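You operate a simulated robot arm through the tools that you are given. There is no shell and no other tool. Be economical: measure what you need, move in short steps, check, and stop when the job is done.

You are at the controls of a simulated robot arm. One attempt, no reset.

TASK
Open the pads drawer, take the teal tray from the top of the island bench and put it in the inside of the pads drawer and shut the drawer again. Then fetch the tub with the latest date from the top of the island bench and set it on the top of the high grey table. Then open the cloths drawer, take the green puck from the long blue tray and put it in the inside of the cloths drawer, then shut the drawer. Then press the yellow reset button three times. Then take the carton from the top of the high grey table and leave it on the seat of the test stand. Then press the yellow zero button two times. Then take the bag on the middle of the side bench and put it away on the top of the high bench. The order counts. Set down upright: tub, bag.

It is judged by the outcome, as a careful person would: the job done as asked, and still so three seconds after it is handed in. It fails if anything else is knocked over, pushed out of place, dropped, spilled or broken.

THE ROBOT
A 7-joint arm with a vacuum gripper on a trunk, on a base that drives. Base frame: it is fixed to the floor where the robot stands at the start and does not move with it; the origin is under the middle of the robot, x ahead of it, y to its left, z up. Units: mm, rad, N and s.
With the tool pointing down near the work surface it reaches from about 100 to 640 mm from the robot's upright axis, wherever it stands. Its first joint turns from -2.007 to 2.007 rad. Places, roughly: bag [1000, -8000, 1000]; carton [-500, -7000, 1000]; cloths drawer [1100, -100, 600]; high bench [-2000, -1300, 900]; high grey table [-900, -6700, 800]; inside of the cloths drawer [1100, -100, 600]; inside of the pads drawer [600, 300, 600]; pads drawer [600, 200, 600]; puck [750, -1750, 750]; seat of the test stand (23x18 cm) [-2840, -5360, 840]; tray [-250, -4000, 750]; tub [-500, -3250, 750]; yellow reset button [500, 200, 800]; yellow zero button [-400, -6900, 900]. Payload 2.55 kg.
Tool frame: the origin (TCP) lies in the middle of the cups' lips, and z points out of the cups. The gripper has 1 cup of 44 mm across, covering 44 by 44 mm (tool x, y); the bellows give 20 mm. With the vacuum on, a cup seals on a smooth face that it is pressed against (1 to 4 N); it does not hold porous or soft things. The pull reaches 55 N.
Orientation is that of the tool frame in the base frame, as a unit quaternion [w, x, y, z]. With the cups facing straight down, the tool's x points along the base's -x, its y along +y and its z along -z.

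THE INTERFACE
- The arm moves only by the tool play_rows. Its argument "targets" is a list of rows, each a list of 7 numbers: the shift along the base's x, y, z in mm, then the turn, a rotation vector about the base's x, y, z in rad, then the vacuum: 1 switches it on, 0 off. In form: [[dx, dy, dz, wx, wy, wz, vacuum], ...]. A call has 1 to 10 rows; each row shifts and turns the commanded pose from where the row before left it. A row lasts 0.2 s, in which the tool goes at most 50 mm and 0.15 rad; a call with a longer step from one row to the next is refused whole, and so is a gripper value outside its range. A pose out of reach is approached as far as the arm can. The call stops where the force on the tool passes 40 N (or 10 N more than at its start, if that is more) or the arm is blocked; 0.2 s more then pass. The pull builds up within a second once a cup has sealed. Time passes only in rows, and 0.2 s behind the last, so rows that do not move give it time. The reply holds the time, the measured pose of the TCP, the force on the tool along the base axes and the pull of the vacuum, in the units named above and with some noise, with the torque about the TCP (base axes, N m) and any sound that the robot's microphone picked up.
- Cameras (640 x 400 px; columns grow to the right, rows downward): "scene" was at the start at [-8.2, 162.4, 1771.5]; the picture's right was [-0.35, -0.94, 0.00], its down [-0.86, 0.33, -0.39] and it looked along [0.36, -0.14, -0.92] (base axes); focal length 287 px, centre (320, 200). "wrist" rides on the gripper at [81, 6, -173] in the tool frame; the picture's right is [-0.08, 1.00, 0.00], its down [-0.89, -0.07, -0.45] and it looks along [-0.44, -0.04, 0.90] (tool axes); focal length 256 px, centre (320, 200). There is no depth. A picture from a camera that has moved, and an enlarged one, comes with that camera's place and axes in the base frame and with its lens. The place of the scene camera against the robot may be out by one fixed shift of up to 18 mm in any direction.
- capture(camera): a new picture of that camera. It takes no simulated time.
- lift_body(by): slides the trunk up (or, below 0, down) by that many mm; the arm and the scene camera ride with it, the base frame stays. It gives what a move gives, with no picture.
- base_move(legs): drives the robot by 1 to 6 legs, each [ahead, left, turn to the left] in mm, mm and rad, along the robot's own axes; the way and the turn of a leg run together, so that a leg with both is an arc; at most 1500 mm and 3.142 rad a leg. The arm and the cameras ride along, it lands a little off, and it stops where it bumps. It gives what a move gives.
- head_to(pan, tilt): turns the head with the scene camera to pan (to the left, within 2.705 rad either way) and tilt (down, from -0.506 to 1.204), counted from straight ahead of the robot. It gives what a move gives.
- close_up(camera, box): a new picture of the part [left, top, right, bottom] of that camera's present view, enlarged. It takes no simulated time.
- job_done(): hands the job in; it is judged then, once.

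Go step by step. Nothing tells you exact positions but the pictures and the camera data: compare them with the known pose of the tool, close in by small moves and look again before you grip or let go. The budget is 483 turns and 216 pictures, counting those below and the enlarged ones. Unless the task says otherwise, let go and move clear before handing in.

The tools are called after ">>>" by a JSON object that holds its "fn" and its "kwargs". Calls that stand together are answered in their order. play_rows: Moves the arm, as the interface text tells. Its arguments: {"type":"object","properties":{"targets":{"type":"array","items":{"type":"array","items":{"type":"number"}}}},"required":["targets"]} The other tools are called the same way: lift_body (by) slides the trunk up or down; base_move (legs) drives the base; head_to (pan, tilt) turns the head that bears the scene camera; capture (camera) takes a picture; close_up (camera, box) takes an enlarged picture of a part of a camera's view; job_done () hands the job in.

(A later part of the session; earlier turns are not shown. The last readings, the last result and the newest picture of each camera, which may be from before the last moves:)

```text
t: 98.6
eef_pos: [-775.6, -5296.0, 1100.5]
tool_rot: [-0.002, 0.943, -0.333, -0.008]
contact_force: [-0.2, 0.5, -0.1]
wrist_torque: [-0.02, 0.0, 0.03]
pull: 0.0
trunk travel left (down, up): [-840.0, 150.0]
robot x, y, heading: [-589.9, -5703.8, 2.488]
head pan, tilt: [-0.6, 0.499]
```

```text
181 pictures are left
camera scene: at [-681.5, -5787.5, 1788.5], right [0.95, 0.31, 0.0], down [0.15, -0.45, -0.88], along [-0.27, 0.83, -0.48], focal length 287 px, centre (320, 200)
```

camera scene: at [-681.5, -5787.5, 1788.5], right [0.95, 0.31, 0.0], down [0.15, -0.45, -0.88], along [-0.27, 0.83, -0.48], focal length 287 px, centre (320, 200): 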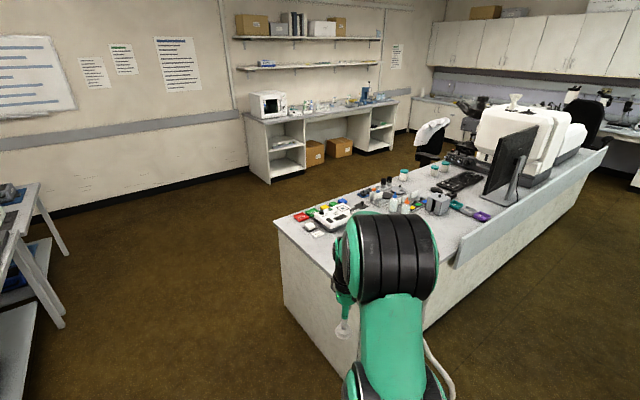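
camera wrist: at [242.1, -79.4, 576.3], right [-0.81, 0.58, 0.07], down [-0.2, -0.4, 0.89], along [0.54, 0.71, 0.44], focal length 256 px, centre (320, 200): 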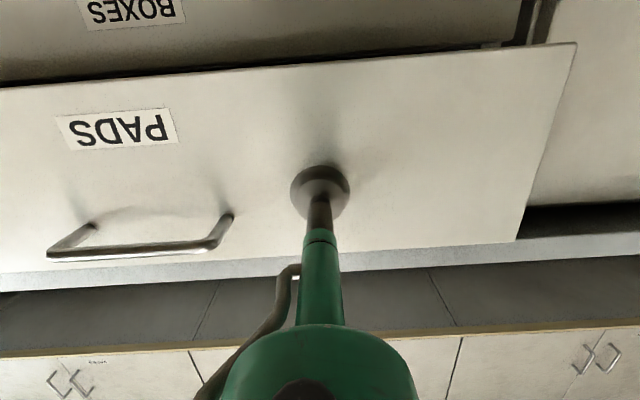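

I'm on the island's far side. I'll slide along it to come opposite the teal tray.

>>> {"fn": "base_move", "kwargs": {"legs": [[0, 0, 0.03], [0, -1300, 0], [100, -300, 0]]}}

>>> {"fn": "head_to", "kwargs": {"pan": -0.1, "tilt": 0.8}}

>>> {"fn": "capture", "kwargs": {"camera": "scene"}}

>>> {"fn": "capture", "kwargs": {"camera": "wrist"}}

```text
t: 107.2
eef_pos: [44.4, -3955.7, 1099.3]
tool_rot: [-0.001, 0.948, -0.317, -0.007]
contact_force: [0.3, 0.6, -0.7]
wrist_torque: [-0.03, -0.01, 0.01]
pull: 0.1
trunk travel left (down, up): [-840.0, 150.0]
robot x, y, heading: [244.4, -4361.2, 2.525]
head pan, tilt: [-0.6, 0.499]
```

```text
t: 108.1
eef_pos: [45.6, -3956.7, 1100.1]
tool_rot: [-0.002, 0.948, -0.318, -0.008]
contact_force: [0.4, 0.3, 0.2]
wrist_torque: [0.02, -0.01, -0.01]
pull: 0.3
trunk travel left (down, up): [-840.0, 150.0]
robot x, y, heading: [242.5, -4357.7, 2.523]
head pan, tilt: [-0.099, 0.799]
```

```text
180 pictures are left
camera scene: at [127.6, -4475.9, 1762.6], right [0.66, 0.75, 0.0], down [0.54, -0.47, -0.7], along [-0.52, 0.46, -0.72], focal length 287 px, centre (320, 200)
```

scene: 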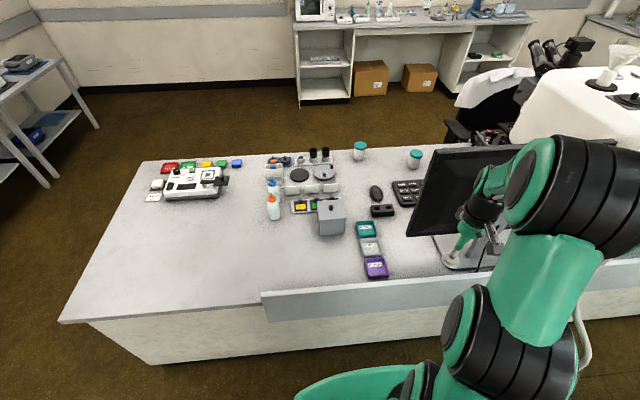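

```text
179 pictures are left
camera wrist: at [108.4, -4011.3, 1272.6], right [-0.66, -0.75, 0.0], down [-0.66, 0.59, 0.46], along [-0.35, 0.3, -0.89], focal length 256 px, centre (320, 200)
```

wrist: 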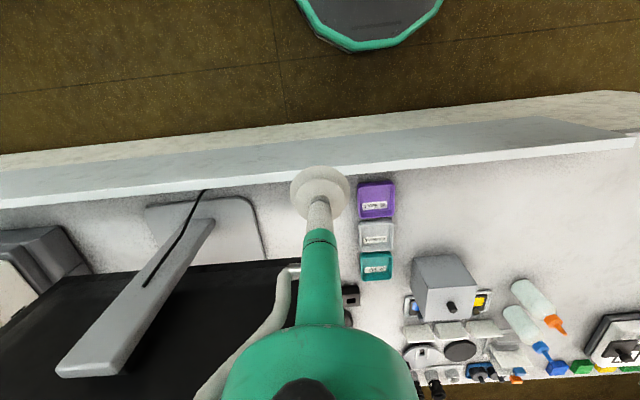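

The teal tray is around (-314, -3829, 785). I'll zoom the wrist view to see its shape.

>>> {"fn": "close_up", "kwargs": {"camera": "wrist", "box": [336, 170, 416, 290]}}

>>> {"fn": "close_up", "kwargs": {"camera": "scene", "box": [330, 200, 430, 290]}}

```text
3.33 times, centred on (376, 230) of wrist
camera zoom: at [108.4, -4011.3, 1272.6], right [-0.66, -0.75, 0.0], down [-0.66, 0.59, 0.46], along [-0.35, 0.3, -0.89], focal length 853 px, centre (133, 100)
```

zoom: 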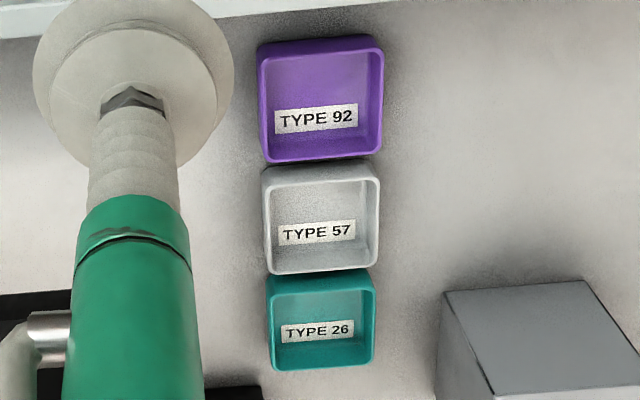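

```text
4.44 times, centred on (380, 245) of scene
camera zoom: at [127.6, -4475.9, 1762.6], right [0.66, 0.75, 0.0], down [0.54, -0.47, -0.7], along [-0.52, 0.46, -0.72], focal length 1276 px, centre (53, 0)
```

zoom: 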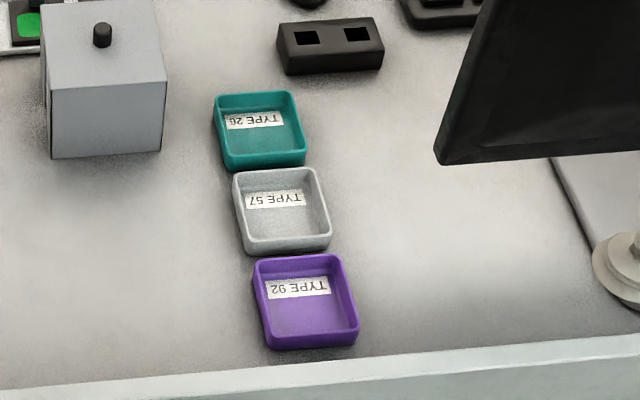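

The tray is open-topped, about 78 mm square, so the cup will go on its floor. I'll drive closer and bring the tool above it at height.

>>> {"fn": "base_move", "kwargs": {"legs": [[145, 0, 0]]}}

>>> {"fn": "play_rows", "kwargs": {"targets": [[-40, 7, 0, -0.009, -0.014, 0, 0], [-40, 7, 0, 0, 0, 0, 0], [-40, 7, 0, 0, 0, 0, 0], [-40, 7, 0, 0, 0, 0, 0], [-30, 6, 0, 0, 0, 0, 0]]}}

>>> {"fn": "capture", "kwargs": {"camera": "wrist"}}

>>> {"fn": "capture", "kwargs": {"camera": "scene"}}

```text
t: 109.5
eef_pos: [-73.9, -3872.8, 1100.1]
tool_rot: [-0.002, 0.948, -0.317, -0.008]
contact_force: [0.2, 0.7, -0.1]
wrist_torque: [-0.02, 0.01, 0.03]
pull: 0.0
trunk travel left (down, up): [-840.0, 150.0]
robot x, y, heading: [125.3, -4272.8, 2.524]
head pan, tilt: [-0.099, 0.799]
```

```text
t: 110.7
eef_pos: [-253.4, -3849.8, 1083.5]
tool_rot: [0.0, 0.948, -0.318, 0.0]
contact_force: [0.0, -0.7, 0.2]
wrist_torque: [0.02, 0.01, -0.04]
pull: 0.0
out of reach, approached as far as the arm can: row 4, 5
trunk travel left (down, up): [-840.0, 150.0]
robot x, y, heading: [126.8, -4273.0, 2.524]
head pan, tilt: [-0.099, 0.799]
```

```text
176 pictures are left
camera wrist: at [-191.6, -3903.3, 1256.8], right [-0.66, -0.75, 0.0], down [-0.67, 0.59, 0.45], along [-0.33, 0.3, -0.9], focal length 256 px, centre (320, 200)
```

wrist: 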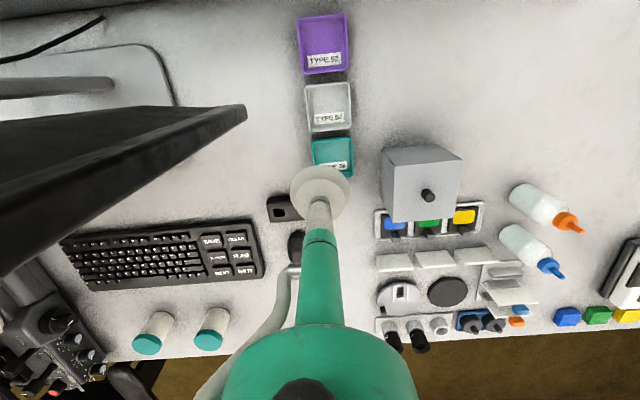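

```text
175 pictures are left
camera scene: at [8.8, -4392.3, 1762.5], right [0.66, 0.75, 0.0], down [0.54, -0.47, -0.7], along [-0.53, 0.46, -0.72], focal length 287 px, centre (320, 200)
```

scene: 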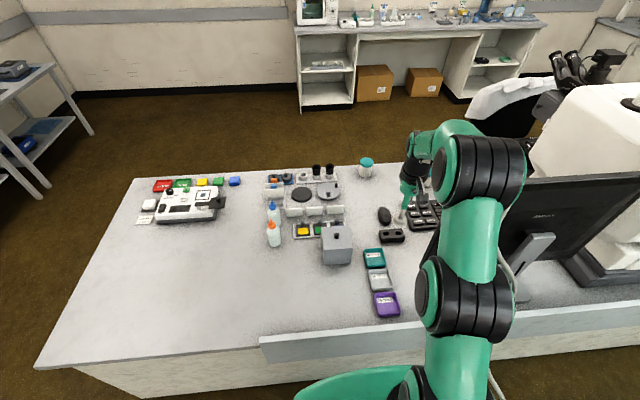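

Tray is at about (-312, -3825); slightly beyond reach. I'll nudge the base closer and to the right, then align.

>>> {"fn": "base_move", "kwargs": {"legs": [[30, -60, 0]]}}

>>> {"fn": "lift_body", "kwargs": {"by": -150}}

>>> {"fn": "capture", "kwargs": {"camera": "wrist"}}

```text
t: 111.7
eef_pos: [-243.0, -3782.9, 1083.2]
tool_rot: [0.001, 0.949, -0.316, -0.001]
contact_force: [0.0, -0.5, -0.8]
wrist_torque: [-0.04, 0.04, -0.03]
pull: 0.0
trunk travel left (down, up): [-840.0, 150.0]
robot x, y, heading: [138.7, -4207.5, 2.527]
head pan, tilt: [-0.099, 0.799]
```

```text
t: 113.4
eef_pos: [-241.7, -3783.1, 932.7]
tool_rot: [0.0, 0.948, -0.317, 0.0]
contact_force: [-0.3, -0.4, -0.4]
wrist_torque: [0.02, 0.0, 0.01]
pull: 0.1
trunk travel left (down, up): [-690.0, 300.0]
robot x, y, heading: [137.7, -4205.4, 2.525]
head pan, tilt: [-0.099, 0.799]
```

```text
174 pictures are left
camera wrist: at [-181.6, -3836.9, 1106.9], right [-0.66, -0.75, 0.0], down [-0.67, 0.59, 0.45], along [-0.33, 0.3, -0.9], focal length 256 px, centre (320, 200)
```

wrist: 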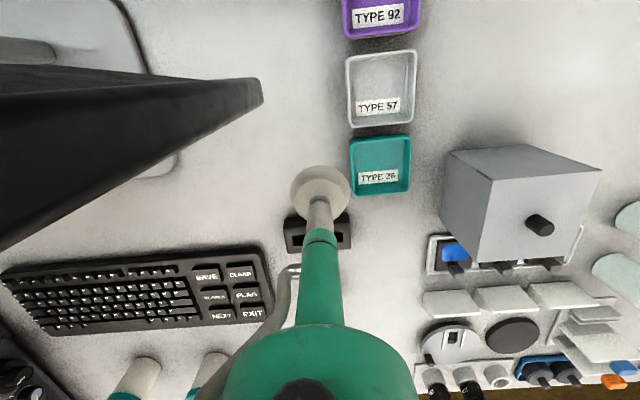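

Tray centre is near (-315, -3822). I'll move over it and lower in stages.

>>> {"fn": "play_rows", "kwargs": {"targets": [[-36, -20, 0, 0, 0, 0, 0], [-36, -20, 0, 0, 0, 0, 0], [0, 0, -25, 0, 0, 0, 0], [0, 0, -25, 0, 0, 0, 0], [0, 0, -25, 0, 0, 0, 0]]}}

>>> {"fn": "capture", "kwargs": {"camera": "wrist"}}

```text
t: 114.6
eef_pos: [-303.6, -3831.2, 847.4]
tool_rot: [-0.001, 0.948, -0.317, -0.001]
contact_force: [-0.8, 0.1, 0.1]
wrist_torque: [0.02, 0.0, 0.02]
pull: 0.1
out of reach, approached as far as the arm can: row 1, 2
trunk travel left (down, up): [-690.0, 300.0]
robot x, y, heading: [135.2, -4208.2, 2.525]
head pan, tilt: [-0.099, 0.799]
```

```text
173 pictures are left
camera wrist: at [-242.9, -3883.6, 1019.8], right [-0.66, -0.75, 0.0], down [-0.67, 0.59, 0.45], along [-0.34, 0.3, -0.89], focal length 256 px, centre (320, 200)
```

wrist: 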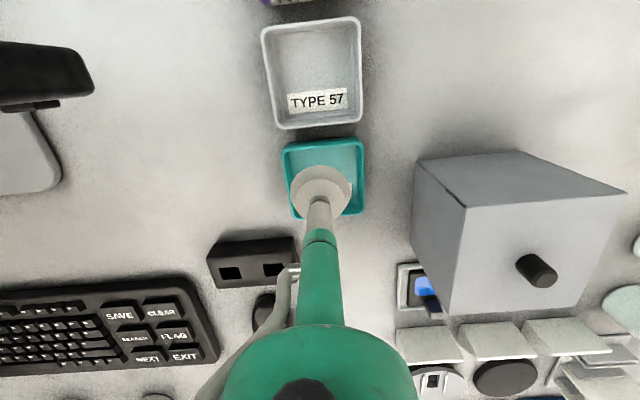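

I need about (-11, +7). I'll correct and descend toward the tray floor with vacuum on.

>>> {"fn": "play_rows", "kwargs": {"targets": [[-11, 7, 0, 0, 0, 0, 0], [0, 0, -20, 0, 0, 0, 0], [0, 0, -20, 0, 0, 0, 0]]}}

>>> {"fn": "capture", "kwargs": {"camera": "wrist"}}

```text
t: 115.4
eef_pos: [-313.8, -3824.9, 805.5]
tool_rot: [0.0, 0.949, -0.316, 0.001]
contact_force: [0.7, -0.1, -0.2]
wrist_torque: [0.02, -0.03, 0.02]
pull: 0.1
trunk travel left (down, up): [-690.0, 300.0]
robot x, y, heading: [135.6, -4208.0, 2.523]
head pan, tilt: [-0.099, 0.799]
```

```text
172 pictures are left
camera wrist: at [-253.8, -3878.0, 978.8], right [-0.66, -0.75, 0.0], down [-0.67, 0.59, 0.45], along [-0.33, 0.29, -0.9], focal length 256 px, centre (320, 200)
```

wrist: 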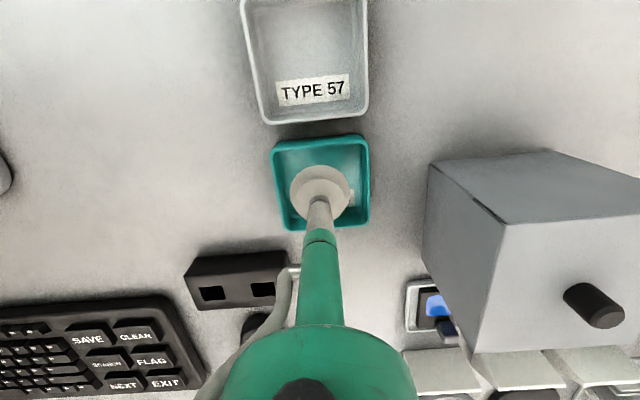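

The cup is centred over the tray. I'll descend gently with the vacuum on.

>>> {"fn": "play_rows", "kwargs": {"targets": [[0, 0, -10, 0, 0, 0, 1], [0, 0, -8, 0, 0, 0, 1], [0, 0, -6, 0, 0, 0, 1], [0, 0, -5, 0, 0, 0, 1], [0, 0, -4, 0, 0, 0, 1]]}}

```text
t: 116.6
eef_pos: [-315.2, -3825.1, 773.5]
tool_rot: [-0.001, 0.948, -0.317, 0.0]
contact_force: [-0.6, 0.1, 0.2]
wrist_torque: [0.03, 0.0, -0.02]
pull: 0.0
trunk travel left (down, up): [-690.0, 300.0]
robot x, y, heading: [135.8, -4207.1, 2.528]
head pan, tilt: [-0.099, 0.799]
```

>>> {"fn": "play_rows", "kwargs": {"targets": [[0, 0, -4, 0, 0, 0, 1], [0, 0, -4, 0, 0, 0, 1], [0, 0, -4, 0, 0, 0, 1]]}}

```text
t: 117.4
eef_pos: [-313.8, -3828.1, 764.1]
tool_rot: [0.0, 0.949, -0.317, -0.001]
contact_force: [9.5, -7.8, 8.1]
wrist_torque: [0.06, 0.03, -0.03]
pull: 55.2
trunk travel left (down, up): [-690.0, 300.0]
robot x, y, heading: [135.5, -4205.8, 2.523]
head pan, tilt: [-0.099, 0.799]
```

Sealed on the tray floor. Lifting straight up.

>>> {"fn": "play_rows", "kwargs": {"targets": [[0, 0, 10, 0, 0, 0, 1], [0, 0, 20, 0, 0, 0, 1], [0, 0, 30, 0, 0, 0, 1], [0, 0, 30, 0, 0, 0, 1], [0, 0, 30, 0, 0, 0, 1]]}}

>>> {"fn": "lift_body", "kwargs": {"by": 200}}

>>> {"fn": "capture", "kwargs": {"camera": "wrist"}}

```text
t: 118.6
eef_pos: [-314.8, -3824.8, 881.9]
tool_rot: [0.0, 0.949, -0.316, 0.0]
contact_force: [1.0, -1.3, -0.2]
wrist_torque: [0.0, 0.0, 0.0]
pull: 54.3
trunk travel left (down, up): [-690.0, 300.0]
robot x, y, heading: [136.0, -4204.8, 2.527]
head pan, tilt: [-0.099, 0.799]
```

```text
t: 120.8
eef_pos: [-314.6, -3825.1, 1082.0]
tool_rot: [0.0, 0.949, -0.317, -0.001]
contact_force: [0.1, 0.7, -1.1]
wrist_torque: [-0.06, -0.04, -0.02]
pull: 54.4
trunk travel left (down, up): [-890.0, 100.0]
robot x, y, heading: [134.0, -4203.0, 2.527]
head pan, tilt: [-0.099, 0.799]
```

```text
171 pictures are left
camera wrist: at [-254.9, -3878.7, 1254.5], right [-0.66, -0.75, 0.0], down [-0.67, 0.59, 0.45], along [-0.33, 0.3, -0.9], focal length 256 px, centre (320, 200)
```

wrist: 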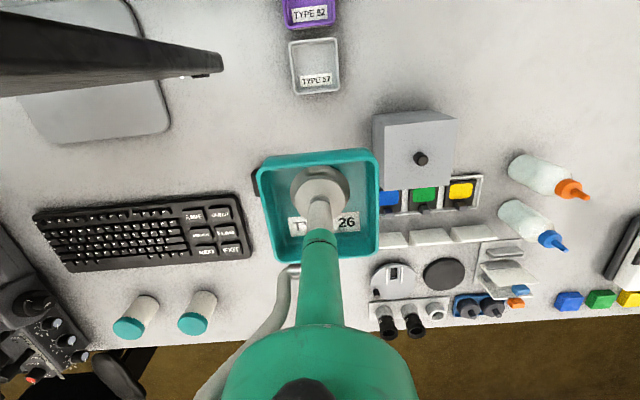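

I have the teal tray. I'll back off and look along the far aisle for the shorter way back to the drawer.

>>> {"fn": "base_move", "kwargs": {"legs": [[-300, 0, 0]]}}

>>> {"fn": "play_rows", "kwargs": {"targets": [[35, -30, 0, 0, 0, 0, 1], [35, -30, 0, 0, 0, 0, 1], [35, -30, 0, 0, 0, 0, 1], [35, -30, 0, 0, 0, 0, 1]]}}

>>> {"fn": "head_to", "kwargs": {"pan": -1.7, "tilt": 0.5}}

>>> {"fn": "capture", "kwargs": {"camera": "scene"}}

```text
t: 122.8
eef_pos: [-72.3, -4001.0, 1081.4]
tool_rot: [0.0, 0.949, -0.315, -0.001]
contact_force: [0.4, 0.6, 0.0]
wrist_torque: [0.04, 0.03, -0.01]
pull: 55.3
trunk travel left (down, up): [-890.0, 100.0]
robot x, y, heading: [378.1, -4377.0, 2.528]
head pan, tilt: [-0.099, 0.799]
```

```text
t: 123.8
eef_pos: [70.2, -4121.7, 1081.1]
tool_rot: [-0.001, 0.949, -0.315, -0.002]
contact_force: [0.3, -0.4, -0.6]
wrist_torque: [0.02, 0.02, 0.03]
pull: 54.9
trunk travel left (down, up): [-890.0, 100.0]
robot x, y, heading: [376.3, -4381.2, 2.533]
head pan, tilt: [-0.099, 0.799]
```

```text
t: 125.5
eef_pos: [68.1, -4118.6, 1079.9]
tool_rot: [0.0, 0.949, -0.315, -0.001]
contact_force: [0.2, 0.1, -1.2]
wrist_torque: [-0.02, -0.04, -0.02]
pull: 54.5
trunk travel left (down, up): [-890.0, 100.0]
robot x, y, heading: [377.4, -4380.7, 2.529]
head pan, tilt: [-1.7, 0.499]
```

```text
170 pictures are left
camera scene: at [386.1, -4484.8, 1838.5], right [0.74, -0.68, 0.0], down [-0.32, -0.35, -0.88], along [0.59, 0.65, -0.48], focal length 287 px, centre (320, 200)
```

scene: 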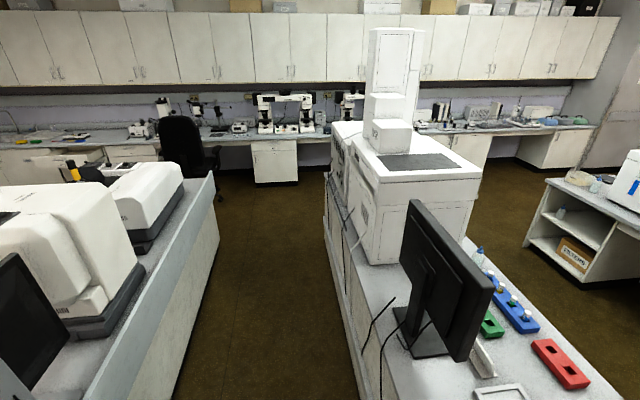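

The far aisle ends near chairs, so I'll take the known clear route back around the island end.

>>> {"fn": "base_move", "kwargs": {"legs": [[0, 1000, 0], [0, 650, 0], [1200, 0, 0], [1180, 0, 0], [0, -1400, 0], [0, -1300, 0]]}}

>>> {"fn": "head_to", "kwargs": {"pan": -1.2, "tilt": 0.5}}

>>> {"fn": "capture", "kwargs": {"camera": "scene"}}

```text
t: 157.8
eef_pos: [-1206.3, -1886.2, 1080.2]
tool_rot: [0.0, 0.95, -0.311, 0.0]
contact_force: [1.2, -0.3, -0.9]
wrist_torque: [0.0, -0.02, 0.0]
pull: 54.8
trunk travel left (down, up): [-890.0, 100.0]
robot x, y, heading: [-888.1, -2140.4, 2.535]
head pan, tilt: [-1.7, 0.499]
```

```text
t: 158.8
eef_pos: [-1207.5, -1885.1, 1080.8]
tool_rot: [0.0, 0.95, -0.311, 0.0]
contact_force: [0.3, 0.3, -0.9]
wrist_torque: [-0.03, -0.02, 0.0]
pull: 55.2
trunk travel left (down, up): [-890.0, 100.0]
robot x, y, heading: [-897.5, -2142.2, 2.536]
head pan, tilt: [-1.201, 0.499]
```

```text
169 pictures are left
camera scene: at [-926.2, -2227.7, 1838.5], right [0.97, -0.23, 0.0], down [-0.11, -0.47, -0.88], along [0.21, 0.85, -0.48], focal length 287 px, centre (320, 200)
```

scene: 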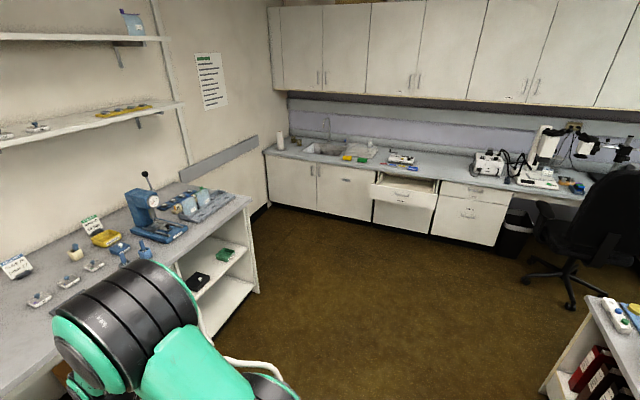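

Turning to face the open drawer and approaching.

>>> {"fn": "base_move", "kwargs": {"legs": [[0, 0, -1.585], [1450, 100, 0]]}}

>>> {"fn": "head_to", "kwargs": {"pan": 0.0, "tilt": 0.9}}

>>> {"fn": "capture", "kwargs": {"camera": "scene"}}

```text
t: 169.8
eef_pos: [162.3, -627.4, 1080.5]
tool_rot: [0.0, -0.431, 0.902, -0.001]
contact_force: [-0.6, -0.3, -0.7]
wrist_torque: [-0.02, 0.03, -0.02]
pull: 54.9
trunk travel left (down, up): [-890.0, 100.0]
robot x, y, heading: [-106.7, -927.3, 0.92]
head pan, tilt: [-1.201, 0.499]
```

```text
t: 171.2
eef_pos: [163.1, -626.7, 1080.9]
tool_rot: [0.0, -0.431, 0.902, 0.001]
contact_force: [0.5, 0.0, -0.7]
wrist_torque: [0.01, -0.03, -0.01]
pull: 54.7
trunk travel left (down, up): [-890.0, 100.0]
robot x, y, heading: [-106.4, -929.0, 0.916]
head pan, tilt: [0.0, 0.901]
```

```text
168 pictures are left
camera scene: at [-241.6, -801.3, 1804.6], right [0.79, -0.61, 0.0], down [-0.48, -0.62, -0.62], along [0.38, 0.49, -0.78], focal length 287 px, centre (320, 200)
```

scene: 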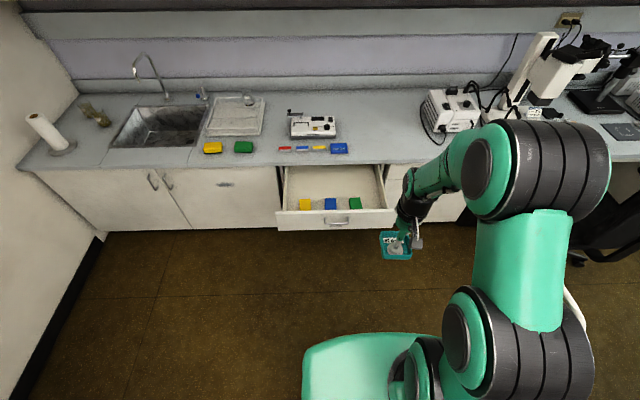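

Driving up to the drawer and measuring the free area with the wrist camera.

>>> {"fn": "base_move", "kwargs": {"legs": [[430, 105, 0]]}}

>>> {"fn": "capture", "kwargs": {"camera": "wrist"}}

>>> {"fn": "capture", "kwargs": {"camera": "scene"}}

```text
t: 173.9
eef_pos: [338.8, -223.6, 1080.4]
tool_rot: [0.0, -0.431, 0.902, 0.0]
contact_force: [0.0, 0.3, -2.0]
wrist_torque: [-0.06, 0.02, 0.0]
pull: 54.5
trunk travel left (down, up): [-890.0, 100.0]
robot x, y, heading: [68.5, -525.2, 0.916]
head pan, tilt: [0.0, 0.901]
```

```text
167 pictures are left
camera wrist: at [282.0, -282.1, 1253.1], right [-0.73, 0.69, 0.0], down [0.62, 0.65, 0.45], along [0.31, 0.32, -0.9], focal length 256 px, centre (320, 200)
```

wrist: 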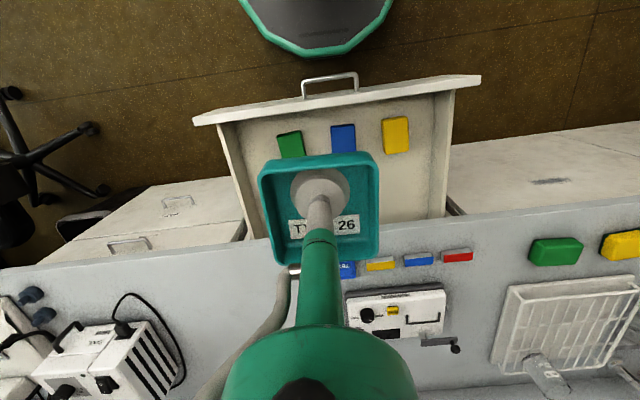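

```text
166 pictures are left
camera scene: at [-66.2, -398.2, 1804.6], right [0.79, -0.61, 0.0], down [-0.48, -0.62, -0.62], along [0.38, 0.49, -0.78], focal length 287 px, centre (320, 200)
```

scene: 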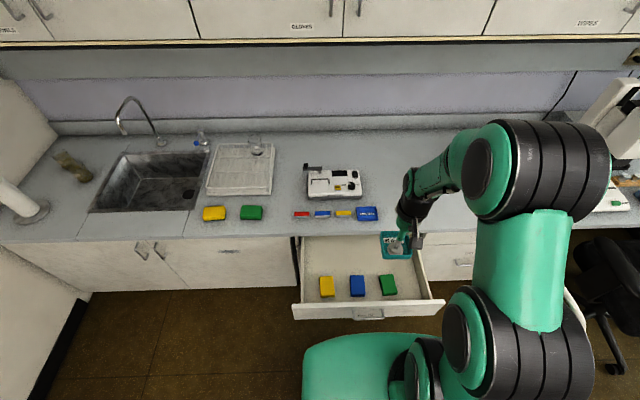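

The free band behind the pads is about u=122–250 mm (room axis), enough for the 78 mm tray. I'll move over (464, -107) at height, then lower.

>>> {"fn": "play_rows", "kwargs": {"targets": [[31, 29, 0, 0, 0, 0.033, 1], [31, 29, 0, 0, 0, 0, 1], [31, 29, 0, 0, 0, 0, 1], [32, 29.5, 0, 0, 0, 0, 1]]}}

>>> {"fn": "capture", "kwargs": {"camera": "wrist"}}

```text
t: 174.9
eef_pos: [463.1, -105.4, 1077.0]
tool_rot: [-0.002, -0.445, 0.896, 0.0]
contact_force: [0.2, -1.5, -0.6]
wrist_torque: [-0.01, 0.01, 0.0]
pull: 55.3
trunk travel left (down, up): [-890.0, 100.0]
robot x, y, heading: [65.7, -525.2, 0.916]
head pan, tilt: [0.0, 0.901]
```

```text
165 pictures are left
camera wrist: at [409.7, -165.1, 1250.7], right [-0.75, 0.66, 0.0], down [0.6, 0.67, 0.44], along [0.29, 0.33, -0.9], focal length 256 px, centre (320, 200)
```

wrist: 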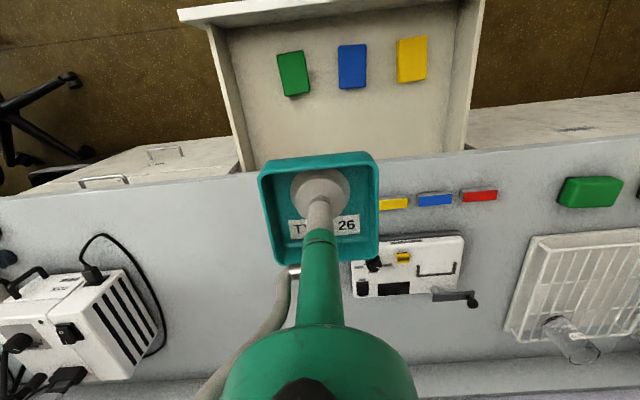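

The bench edge is at u≈277 and the pads end at ≈138; I'll shift 15 mm deeper and lower the trunk.

>>> {"fn": "play_rows", "kwargs": {"targets": [[9, 12, 0, 0, 0, 0, 1]]}}

>>> {"fn": "lift_body", "kwargs": {"by": -300}}

>>> {"fn": "capture", "kwargs": {"camera": "wrist"}}

>>> {"fn": "capture", "kwargs": {"camera": "scene"}}

```text
t: 175.3
eef_pos: [471.4, -93.1, 1079.2]
tool_rot: [-0.001, -0.446, 0.895, -0.001]
contact_force: [-0.2, 0.0, -1.1]
wrist_torque: [0.0, 0.02, 0.01]
pull: 54.9
trunk travel left (down, up): [-890.0, 100.0]
robot x, y, heading: [68.2, -526.3, 0.918]
head pan, tilt: [0.0, 0.901]
```

```text
t: 178.3
eef_pos: [471.4, -95.6, 778.9]
tool_rot: [0.0, -0.446, 0.895, 0.0]
contact_force: [0.3, 0.3, -1.9]
wrist_torque: [-0.05, 0.01, -0.01]
pull: 54.6
trunk travel left (down, up): [-590.0, 400.0]
robot x, y, heading: [69.9, -520.6, 0.919]
head pan, tilt: [0.0, 0.901]
```

```text
164 pictures are left
camera wrist: at [417.1, -154.5, 952.3], right [-0.75, 0.66, 0.0], down [0.59, 0.67, 0.45], along [0.3, 0.33, -0.9], focal length 256 px, centre (320, 200)
```

wrist: 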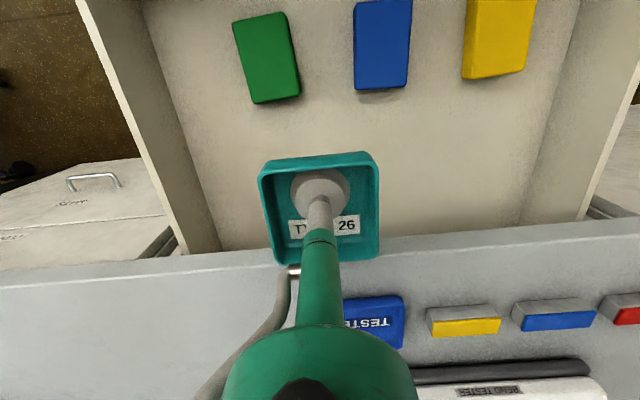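

```text
163 pictures are left
camera scene: at [-66.4, -398.6, 1504.7], right [0.79, -0.61, 0.0], down [-0.48, -0.62, -0.62], along [0.38, 0.49, -0.78], focal length 287 px, centre (320, 200)
```

scene: 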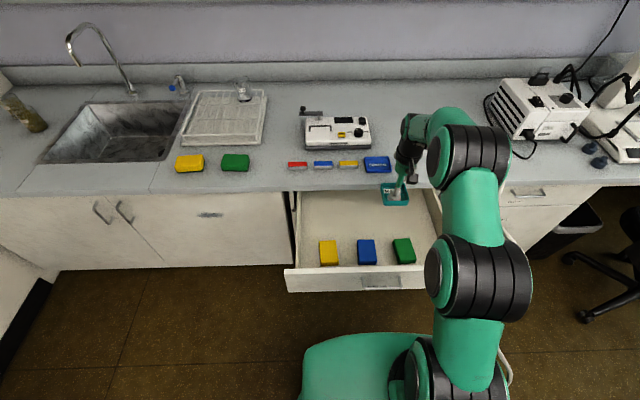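

Tray fits between pads (u≈145) and bench edge (u≈250) with TCP at u≈193. Lowering carefully.

>>> {"fn": "play_rows", "kwargs": {"targets": [[-2, -2, -30, 0, 0, 0, 1], [0, 0, -30, 0, 0, 0, 1], [0, 0, -30, 0, 0, 0, 1], [0, 0, -30, 0, 0, 0, 1]]}}

>>> {"fn": "capture", "kwargs": {"camera": "wrist"}}

>>> {"fn": "close_up", "kwargs": {"camera": "scene", "box": [280, 100, 480, 300]}}

```text
t: 179.3
eef_pos: [468.8, -97.4, 657.5]
tool_rot: [0.0, -0.446, 0.895, 0.0]
contact_force: [-0.7, 0.5, -1.3]
wrist_torque: [-0.04, 0.03, -0.01]
pull: 54.4
trunk travel left (down, up): [-590.0, 400.0]
robot x, y, heading: [66.1, -522.5, 0.92]
head pan, tilt: [0.0, 0.901]
```

```text
162 pictures are left
camera wrist: at [414.1, -157.0, 831.3], right [-0.75, 0.66, 0.0], down [0.59, 0.67, 0.45], along [0.3, 0.33, -0.9], focal length 256 px, centre (320, 200)
```

wrist: 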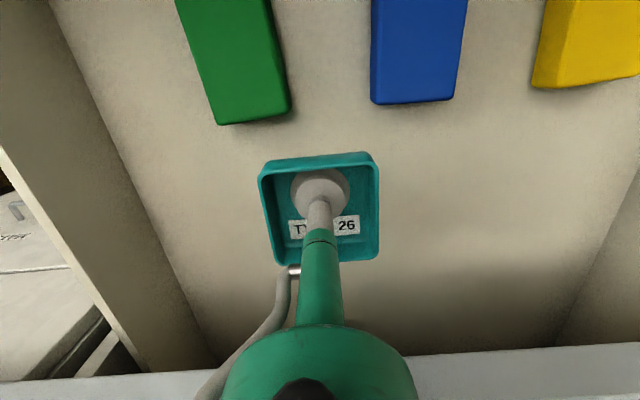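

```text
2.00 times, centred on (380, 200) of scene
camera zoom: at [-66.0, -398.2, 1504.7], right [0.79, -0.61, 0.0], down [-0.48, -0.62, -0.62], along [0.38, 0.49, -0.78], focal length 574 px, centre (200, 200)
```

zoom: 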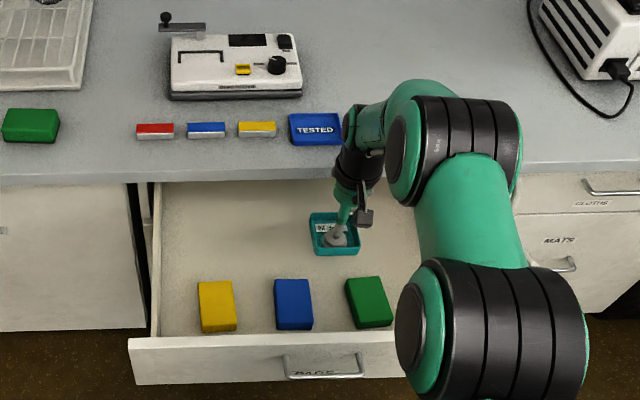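

There is good clearance all around. Continuing down to the drawer floor.

>>> {"fn": "play_rows", "kwargs": {"targets": [[0, 0, -15, 0, 0, 0, 1], [0, 0, -10, 0, 0, 0, 1], [0, 0, -8, 0, 0, 0, 1], [0, 0, -5, 0, 0, 0, 1], [0, 0, -5, 0, 0, 0, 1]]}}

```text
t: 180.5
eef_pos: [468.7, -95.9, 616.2]
tool_rot: [0.0, -0.446, 0.895, 0.0]
contact_force: [0.4, -0.5, -2.1]
wrist_torque: [-0.04, 0.02, 0.07]
pull: 55.6
trunk travel left (down, up): [-590.0, 400.0]
robot x, y, heading: [69.0, -524.4, 0.923]
head pan, tilt: [0.0, 0.901]
```

>>> {"fn": "play_rows", "kwargs": {"targets": [[0, 0, -5, 0, 0, 0, 1], [0, 0, -5, 0, 0, 0, 1], [0, 0, -4, 0, 0, 0, 1], [0, 0, -4, 0, 0, 0, 1]]}}

```text
t: 181.5
eef_pos: [469.1, -95.4, 599.2]
tool_rot: [0.001, -0.445, 0.895, -0.001]
contact_force: [-3.1, -0.7, 1.0]
wrist_torque: [0.04, 0.0, -0.01]
pull: 54.6
trunk travel left (down, up): [-590.0, 400.0]
robot x, y, heading: [68.0, -519.9, 0.912]
head pan, tilt: [0.0, 0.901]
```

>>> {"fn": "play_rows", "kwargs": {"targets": [[0, 0, -3, 0, 0, 0, 1], [0, 0, 0, 0, 0, 0, 1]]}}

>>> {"fn": "capture", "kwargs": {"camera": "wrist"}}

```text
t: 182.1
eef_pos: [470.4, -94.0, 598.8]
tool_rot: [0.005, -0.445, 0.895, 0.002]
contact_force: [-4.0, 2.9, 14.6]
wrist_torque: [-0.21, 0.22, -0.02]
pull: 55.1
trunk travel left (down, up): [-590.0, 400.0]
robot x, y, heading: [67.4, -527.5, 0.915]
head pan, tilt: [0.0, 0.901]
```

```text
160 pictures are left
camera wrist: at [415.2, -155.3, 770.6], right [-0.75, 0.66, 0.0], down [0.59, 0.67, 0.45], along [0.3, 0.34, -0.89], focal length 256 px, centre (320, 200)
```

wrist: 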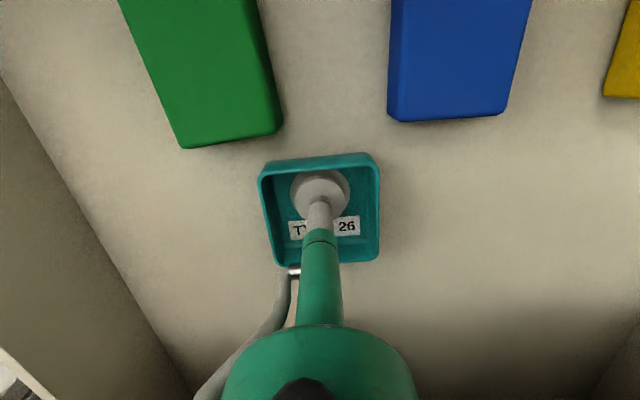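

The tray rests on the drawer floor. Releasing and rising.

>>> {"fn": "play_rows", "kwargs": {"targets": [[0, 0, 1, 0, 0, 0, 0], [0, 0, 0, 0, 0, 0, 0], [0, 0, 0, 0, 0, 0, 0], [0, 0, 5, 0, 0, 0, 0], [0, 0, 20, 0, 0, 0, 0], [0, 0, 40, 0, 0, 0, 0], [0, 0, 40, 0, 0, 0, 0], [0, 0, 40, 0, 0, 0, 0], [0, 0, 40, 0, 0, 0, 0]]}}

>>> {"fn": "lift_body", "kwargs": {"by": 250}}

>>> {"fn": "capture", "kwargs": {"camera": "wrist"}}

```text
t: 184.1
eef_pos: [469.3, -96.6, 783.5]
tool_rot: [0.001, -0.445, 0.896, 0.0]
contact_force: [-0.4, 0.0, 0.2]
wrist_torque: [-0.02, 0.02, 0.01]
pull: 0.1
trunk travel left (down, up): [-590.0, 400.0]
robot x, y, heading: [64.0, -527.3, 0.919]
head pan, tilt: [0.0, 0.901]
```

```text
t: 186.7
eef_pos: [469.2, -97.0, 1033.0]
tool_rot: [0.0, -0.446, 0.895, 0.0]
contact_force: [-0.5, -0.4, -0.4]
wrist_torque: [-0.01, -0.03, 0.03]
pull: 0.0
trunk travel left (down, up): [-840.0, 150.0]
robot x, y, heading: [67.9, -527.0, 0.915]
head pan, tilt: [0.0, 0.901]
```

```text
159 pictures are left
camera wrist: at [415.7, -156.5, 1205.9], right [-0.75, 0.66, 0.0], down [0.59, 0.67, 0.45], along [0.3, 0.33, -0.9], focal length 256 px, centre (320, 200)
```

wrist: 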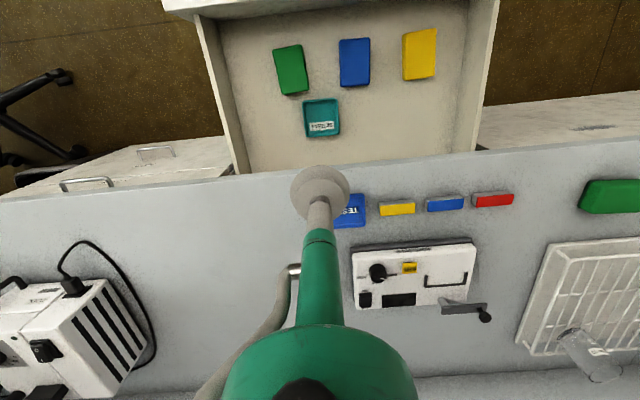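

Tray is seated in the drawer. To shut it I'll back off, bring the tool horizontal, and push the front at a spot beside the handle.

>>> {"fn": "base_move", "kwargs": {"legs": [[-650, 30, 0]]}}

>>> {"fn": "play_rows", "kwargs": {"targets": [[6, 8, 2, 0.122, -0.087, 0, 0], [6, 8, 2, 0.122, -0.087, 0, 0], [6, 8, 2, 0.122, -0.087, 0, 0], [6, 8, 2, 0.122, -0.087, 0, 0], [6, 8, 2, 0.122, -0.087, 0, 0], [6, 8, 2, 0.122, -0.087, 0, 0], [6, 8, 2, 0.122, -0.087, 0, 0], [6, 8, 2, 0.122, -0.087, 0, 0], [6, 8, 2, 0.122, -0.087, 0, 0], [6, 8, 2, 0.122, -0.087, 0, 0]]}}

```text
t: 190.3
eef_pos: [55.9, -593.0, 1032.7]
tool_rot: [0.0, -0.442, 0.897, 0.0]
contact_force: [0.7, -0.8, 0.5]
wrist_torque: [0.01, -0.01, -0.03]
pull: 0.1
trunk travel left (down, up): [-840.0, 150.0]
robot x, y, heading: [-350.7, -1017.2, 0.912]
head pan, tilt: [0.0, 0.901]
```

```text
t: 192.5
eef_pos: [111.9, -510.6, 1052.7]
tool_rot: [0.578, -0.336, 0.672, 0.317]
contact_force: [0.4, 0.2, 0.4]
wrist_torque: [0.01, 0.01, 0.01]
pull: 0.2
out of reach, approached as far as the arm can: row 6
trunk travel left (down, up): [-840.0, 150.0]
robot x, y, heading: [-352.4, -1016.1, 0.911]
head pan, tilt: [0.0, 0.901]
```

>>> {"fn": "play_rows", "kwargs": {"targets": [[4, 6, 6, 0.053, -0.038, 0, 0], [4, 6, 6, 0.053, -0.038, 0, 0]]}}

>>> {"fn": "lift_body", "kwargs": {"by": -400}}

>>> {"fn": "capture", "kwargs": {"camera": "wrist"}}

```text
t: 193.1
eef_pos: [134.6, -477.2, 1096.5]
tool_rot: [0.62, -0.318, 0.632, 0.34]
contact_force: [0.2, 0.3, -0.3]
wrist_torque: [0.0, -0.03, -0.04]
pull: 0.0
out of reach, approached as far as the arm can: row 1, 2
trunk travel left (down, up): [-840.0, 150.0]
robot x, y, heading: [-347.0, -1018.0, 0.917]
head pan, tilt: [0.0, 0.901]
```

```text
t: 196.9
eef_pos: [133.9, -476.7, 695.4]
tool_rot: [0.62, -0.317, 0.632, 0.34]
contact_force: [-0.7, 0.4, 0.3]
wrist_torque: [0.01, 0.02, 0.03]
pull: 0.2
trunk travel left (down, up): [-440.0, 550.0]
robot x, y, heading: [-350.4, -1017.8, 0.917]
head pan, tilt: [0.0, 0.901]
```

```text
158 pictures are left
camera wrist: at [29.0, -613.7, 616.3], right [-0.82, 0.56, 0.12], down [-0.17, -0.43, 0.89], along [0.55, 0.71, 0.44], focal length 256 px, centre (320, 200)
```

wrist: 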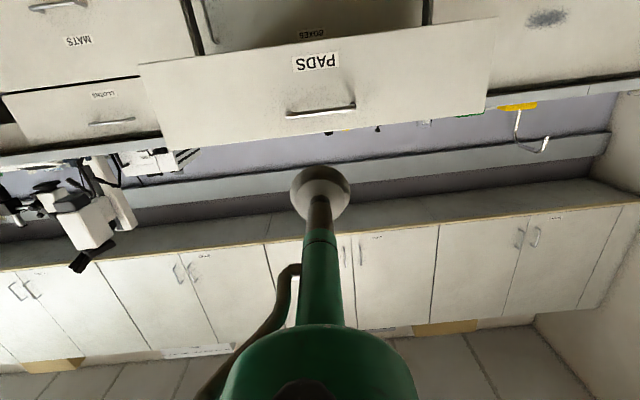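

The tool is horizontal and level. Shifting left of the handle, lowering to z≈655 and approaching.

>>> {"fn": "base_move", "kwargs": {"legs": [[0, 125, 0], [230, 8, 0]]}}

>>> {"fn": "lift_body", "kwargs": {"by": -40}}

>>> {"fn": "capture", "kwargs": {"camera": "wrist"}}

```text
t: 199.5
eef_pos: [170.3, -213.5, 695.7]
tool_rot: [0.619, -0.317, 0.632, 0.341]
contact_force: [0.3, 0.1, 0.2]
wrist_torque: [0.0, 0.03, -0.02]
pull: 0.0
trunk travel left (down, up): [-440.0, 550.0]
robot x, y, heading: [-311.1, -750.5, 0.91]
head pan, tilt: [0.0, 0.901]
```

```text
t: 200.4
eef_pos: [169.8, -212.0, 656.0]
tool_rot: [0.62, -0.316, 0.632, 0.34]
contact_force: [0.0, 0.7, 0.1]
wrist_torque: [-0.01, -0.03, -0.01]
pull: 0.0
trunk travel left (down, up): [-400.0, 590.0]
robot x, y, heading: [-314.6, -751.5, 0.909]
head pan, tilt: [0.0, 0.901]
```

```text
157 pictures are left
camera wrist: at [64.3, -349.5, 576.2], right [-0.82, 0.56, 0.12], down [-0.17, -0.43, 0.89], along [0.55, 0.71, 0.44], focal length 256 px, centre (320, 200)
```

wrist: 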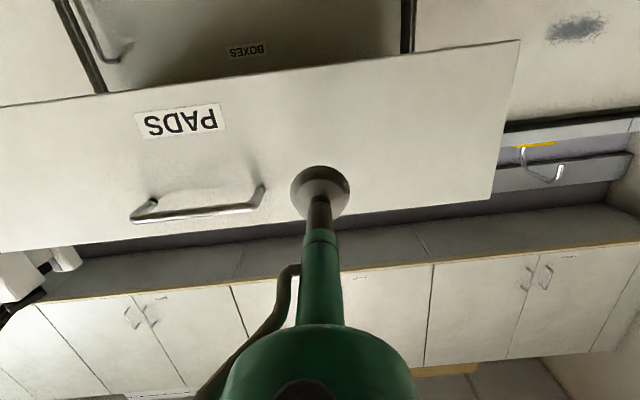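

Pushing the drawer shut by driving forward.

>>> {"fn": "base_move", "kwargs": {"legs": [[150, 6, 0], [180, 8, 0]]}}

>>> {"fn": "capture", "kwargs": {"camera": "wrist"}}

```text
t: 202.8
eef_pos: [362.8, 55.3, 655.6]
tool_rot: [0.619, -0.318, 0.631, 0.341]
contact_force: [-1.3, -0.7, 0.3]
wrist_torque: [0.01, 0.03, -0.01]
pull: 0.1
trunk travel left (down, up): [-400.0, 590.0]
robot x, y, heading: [-121.0, -488.8, 0.91]
head pan, tilt: [0.0, 0.901]
```

```text
156 pictures are left
camera wrist: at [256.3, -81.0, 576.0], right [-0.82, 0.56, 0.12], down [-0.17, -0.43, 0.89], along [0.55, 0.71, 0.44], focal length 256 px, centre (320, 200)
```

wrist: 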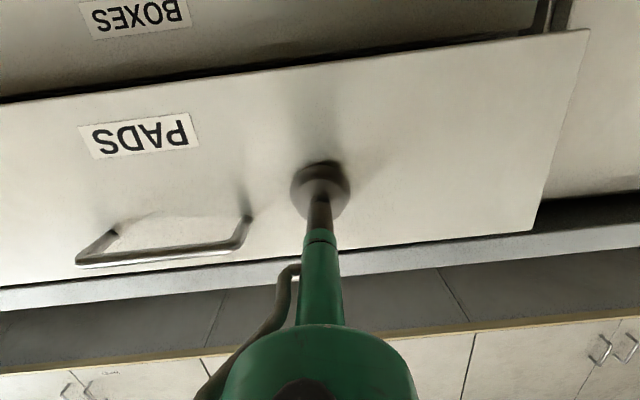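

About 55 mm remain. Base forward 40, then arm for the finish.

>>> {"fn": "base_move", "kwargs": {"legs": [[40, 2, 0]]}}

>>> {"fn": "play_rows", "kwargs": {"targets": [[3, 4, 0, 0, 0, 0, 0], [3, 4, 0, 0, 0, 0, 0], [3, 4, 0, 0, 0, 0, 0], [3, 4, 0, 0, 0, 0, 0], [3, 4, 0, 0, 0, 0, 0], [3, 4, 0, 0, 0, 0, 0]]}}

>>> {"fn": "capture", "kwargs": {"camera": "wrist"}}

```text
t: 203.7
eef_pos: [384.7, 88.2, 655.5]
tool_rot: [0.62, -0.318, 0.632, 0.34]
contact_force: [-0.6, 0.7, 0.2]
wrist_torque: [-0.01, 0.0, -0.03]
pull: 0.1
trunk travel left (down, up): [-400.0, 590.0]
robot x, y, heading: [-100.2, -447.3, 0.907]
head pan, tilt: [0.0, 0.901]
```

```text
t: 205.1
eef_pos: [401.6, 112.0, 656.4]
tool_rot: [0.619, -0.319, 0.631, 0.341]
contact_force: [-4.9, -3.2, -0.6]
wrist_torque: [0.0, -0.04, -0.09]
pull: 0.1
trunk travel left (down, up): [-400.0, 590.0]
robot x, y, heading: [-97.6, -449.1, 0.91]
head pan, tilt: [0.0, 0.901]
```

```text
155 pictures are left
camera wrist: at [297.0, -24.6, 576.1], right [-0.82, 0.56, 0.12], down [-0.17, -0.42, 0.89], along [0.55, 0.71, 0.44], focal length 256 px, centre (320, 200)
```

wrist: 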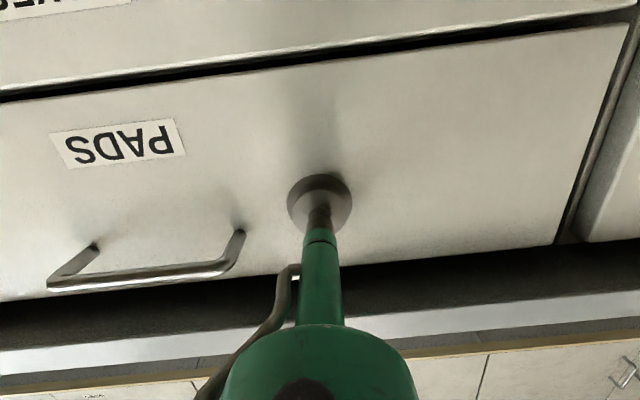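

It looks flush. A slight extra push to confirm it's seated.

>>> {"fn": "play_rows", "kwargs": {"targets": [[2, 3, 0, 0, 0, 0, 0], [2, 3, 0, 0, 0, 0, 0]]}}

```text
t: 205.9
eef_pos: [405.4, 114.8, 656.0]
tool_rot: [0.619, -0.318, 0.632, 0.341]
contact_force: [-15.7, -18.3, 9.5]
wrist_torque: [-0.33, 0.22, -0.12]
pull: 0.1
trunk travel left (down, up): [-400.0, 590.0]
robot x, y, heading: [-99.3, -451.5, 0.907]
head pan, tilt: [0.0, 0.901]
stopped in row 2: the force on the tool passed its limit at 40 N (the readings are from after the stop); the commanded pose is now the measured one
```

Drawer is shut. Backing off, raising and turning the tool down again.

>>> {"fn": "base_move", "kwargs": {"legs": [[-450, -10, 0]]}}

>>> {"fn": "lift_body", "kwargs": {"by": 400}}

>>> {"fn": "capture", "kwargs": {"camera": "scene"}}

>>> {"fn": "play_rows", "kwargs": {"targets": [[-16, -20, -2, -0.122, 0.087, 0, 0], [-16, -20, -2, -0.122, 0.087, 0, 0], [-16, -20, -2, -0.122, 0.087, 0, 0], [-16, -20, -2, -0.122, 0.087, 0, 0], [-16, -20, -2, -0.122, 0.087, 0, 0], [-16, -20, -2, -0.122, 0.087, 0, 0], [-16, -20, -2, -0.122, 0.087, 0, 0], [-16, -20, -2, -0.122, 0.087, 0, 0], [-16, -20, -2, -0.122, 0.087, 0, 0], [-16, -20, -2, -0.122, 0.087, 0, 0]]}}

>>> {"fn": "play_rows", "kwargs": {"targets": [[0, 0, 0, -0.058, 0.041, 0, 0], [-20, -20, 0, 0, 0, 0, 0]]}}

```text
t: 208.6
eef_pos: [135.7, -245.6, 652.8]
tool_rot: [0.618, -0.318, 0.634, 0.339]
contact_force: [0.1, 0.0, 0.6]
wrist_torque: [0.01, -0.02, 0.0]
pull: 0.0
trunk travel left (down, up): [-400.0, 590.0]
robot x, y, heading: [-369.0, -815.3, 0.909]
head pan, tilt: [0.0, 0.901]
```

```text
t: 212.5
eef_pos: [135.6, -245.3, 1051.7]
tool_rot: [0.618, -0.318, 0.633, 0.34]
contact_force: [-0.3, -0.4, -0.5]
wrist_torque: [-0.01, -0.01, 0.02]
pull: 0.0
trunk travel left (down, up): [-800.0, 190.0]
robot x, y, heading: [-372.5, -815.0, 0.908]
head pan, tilt: [0.0, 0.901]
```

```text
154 pictures are left
camera scene: at [-503.3, -687.4, 1714.6], right [0.79, -0.61, 0.0], down [-0.48, -0.62, -0.62], along [0.38, 0.49, -0.78], focal length 287 px, centre (320, 200)
```

scene: 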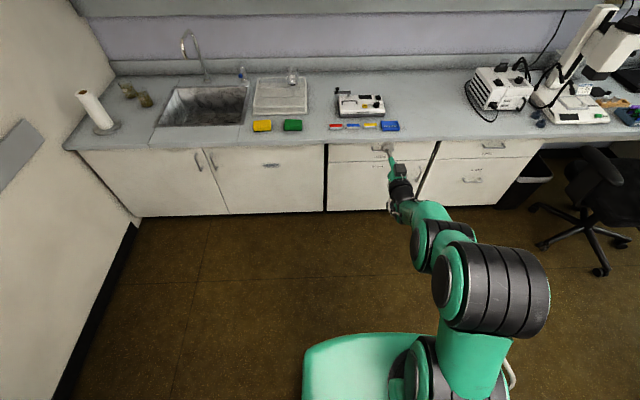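

```text
t: 214.7
eef_pos: [-24.2, -445.2, 1031.9]
tool_rot: [0.025, -0.441, 0.897, 0.021]
contact_force: [-0.5, -0.1, 0.3]
wrist_torque: [0.0, 0.01, -0.02]
pull: 0.0
trunk travel left (down, up): [-800.0, 190.0]
robot x, y, heading: [-373.9, -814.3, 0.913]
head pan, tilt: [0.0, 0.901]
```

```text
t: 215.3
eef_pos: [-45.0, -468.6, 1032.9]
tool_rot: [-0.004, -0.441, 0.897, 0.007]
contact_force: [-0.7, 0.8, 0.3]
wrist_torque: [0.01, -0.03, -0.02]
pull: 0.1
trunk travel left (down, up): [-800.0, 190.0]
robot x, y, heading: [-369.4, -816.1, 0.906]
head pan, tilt: [0.0, 0.901]
```

Drawer shut and area undisturbed. Now to the tubs: turn toward the island and drive down the aisle.

>>> {"fn": "base_move", "kwargs": {"legs": [[0, 0, -1.53], [0, -1100, 0], [0, -1050, 0], [450, 0, 0]]}}

>>> {"fn": "head_to", "kwargs": {"pan": 0.1, "tilt": 0.7}}

>>> {"fn": "capture", "kwargs": {"camera": "scene"}}

```text
t: 231.9
eef_pos: [-906.8, -3119.7, 1032.6]
tool_rot: [0.001, 0.303, 0.953, 0.008]
contact_force: [-0.4, -0.5, -0.4]
wrist_torque: [0.01, -0.01, 0.0]
pull: 0.0
trunk travel left (down, up): [-800.0, 190.0]
robot x, y, heading: [-1268.8, -2805.9, -0.622]
head pan, tilt: [0.0, 0.901]
```

```text
t: 232.7
eef_pos: [-907.4, -3118.6, 1032.7]
tool_rot: [0.001, 0.303, 0.953, 0.008]
contact_force: [1.1, 1.2, 0.3]
wrist_torque: [0.0, 0.02, -0.02]
pull: 0.0
trunk travel left (down, up): [-800.0, 190.0]
robot x, y, heading: [-1267.3, -2804.1, -0.624]
head pan, tilt: [0.099, 0.7]
```

```text
153 pictures are left
camera scene: at [-1143.4, -2664.6, 1730.7], right [-0.5, -0.87, 0.0], down [-0.56, 0.32, -0.76], along [0.66, -0.38, -0.64], focal length 287 px, centre (320, 200)
```

scene: 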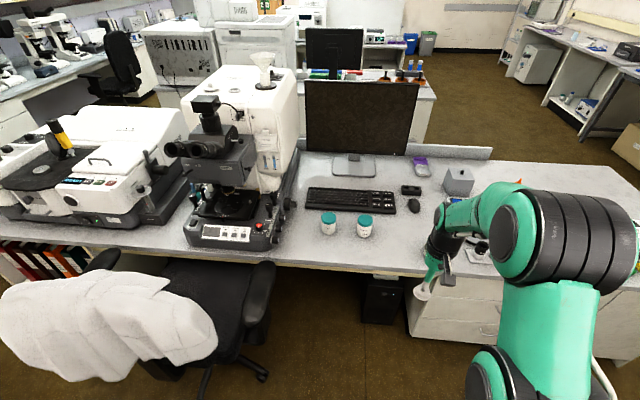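

Clear of the chair. I'll move closer and use the wrist camera to view the tubs and their dates.

>>> {"fn": "base_move", "kwargs": {"legs": [[300, 0, 0]]}}

>>> {"fn": "capture", "kwargs": {"camera": "wrist"}}

>>> {"fn": "close_up", "kwargs": {"camera": "scene", "box": [300, 180, 460, 280]}}

```text
t: 234.7
eef_pos: [-659.2, -3292.2, 1032.6]
tool_rot: [0.001, 0.301, 0.954, 0.008]
contact_force: [-0.5, 0.1, -0.7]
wrist_torque: [0.0, 0.02, -0.01]
pull: 0.0
trunk travel left (down, up): [-800.0, 190.0]
robot x, y, heading: [-1025.9, -2983.8, -0.619]
head pan, tilt: [0.099, 0.7]
```

```text
152 pictures are left
camera wrist: at [-724.5, -3243.9, 1205.4], right [0.64, 0.77, 0.02], down [0.69, -0.58, 0.44], along [0.35, -0.27, -0.9], focal length 256 px, centre (320, 200)
```

wrist: 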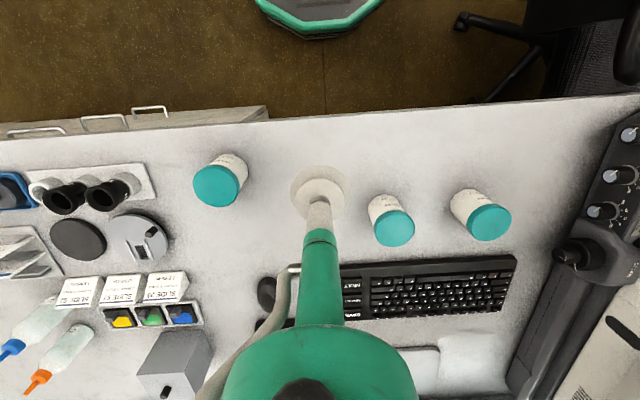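

```text
4.00 times, centred on (380, 230) of scene
camera zoom: at [-898.4, -2839.0, 1730.8], right [-0.49, -0.87, 0.0], down [-0.56, 0.32, -0.76], along [0.66, -0.38, -0.64], focal length 1148 px, centre (80, 80)
```

zoom: 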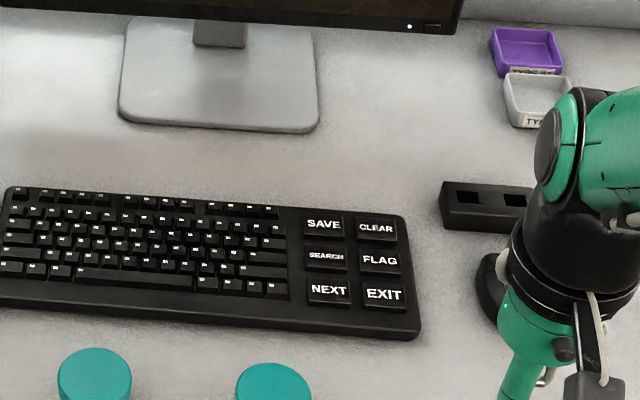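

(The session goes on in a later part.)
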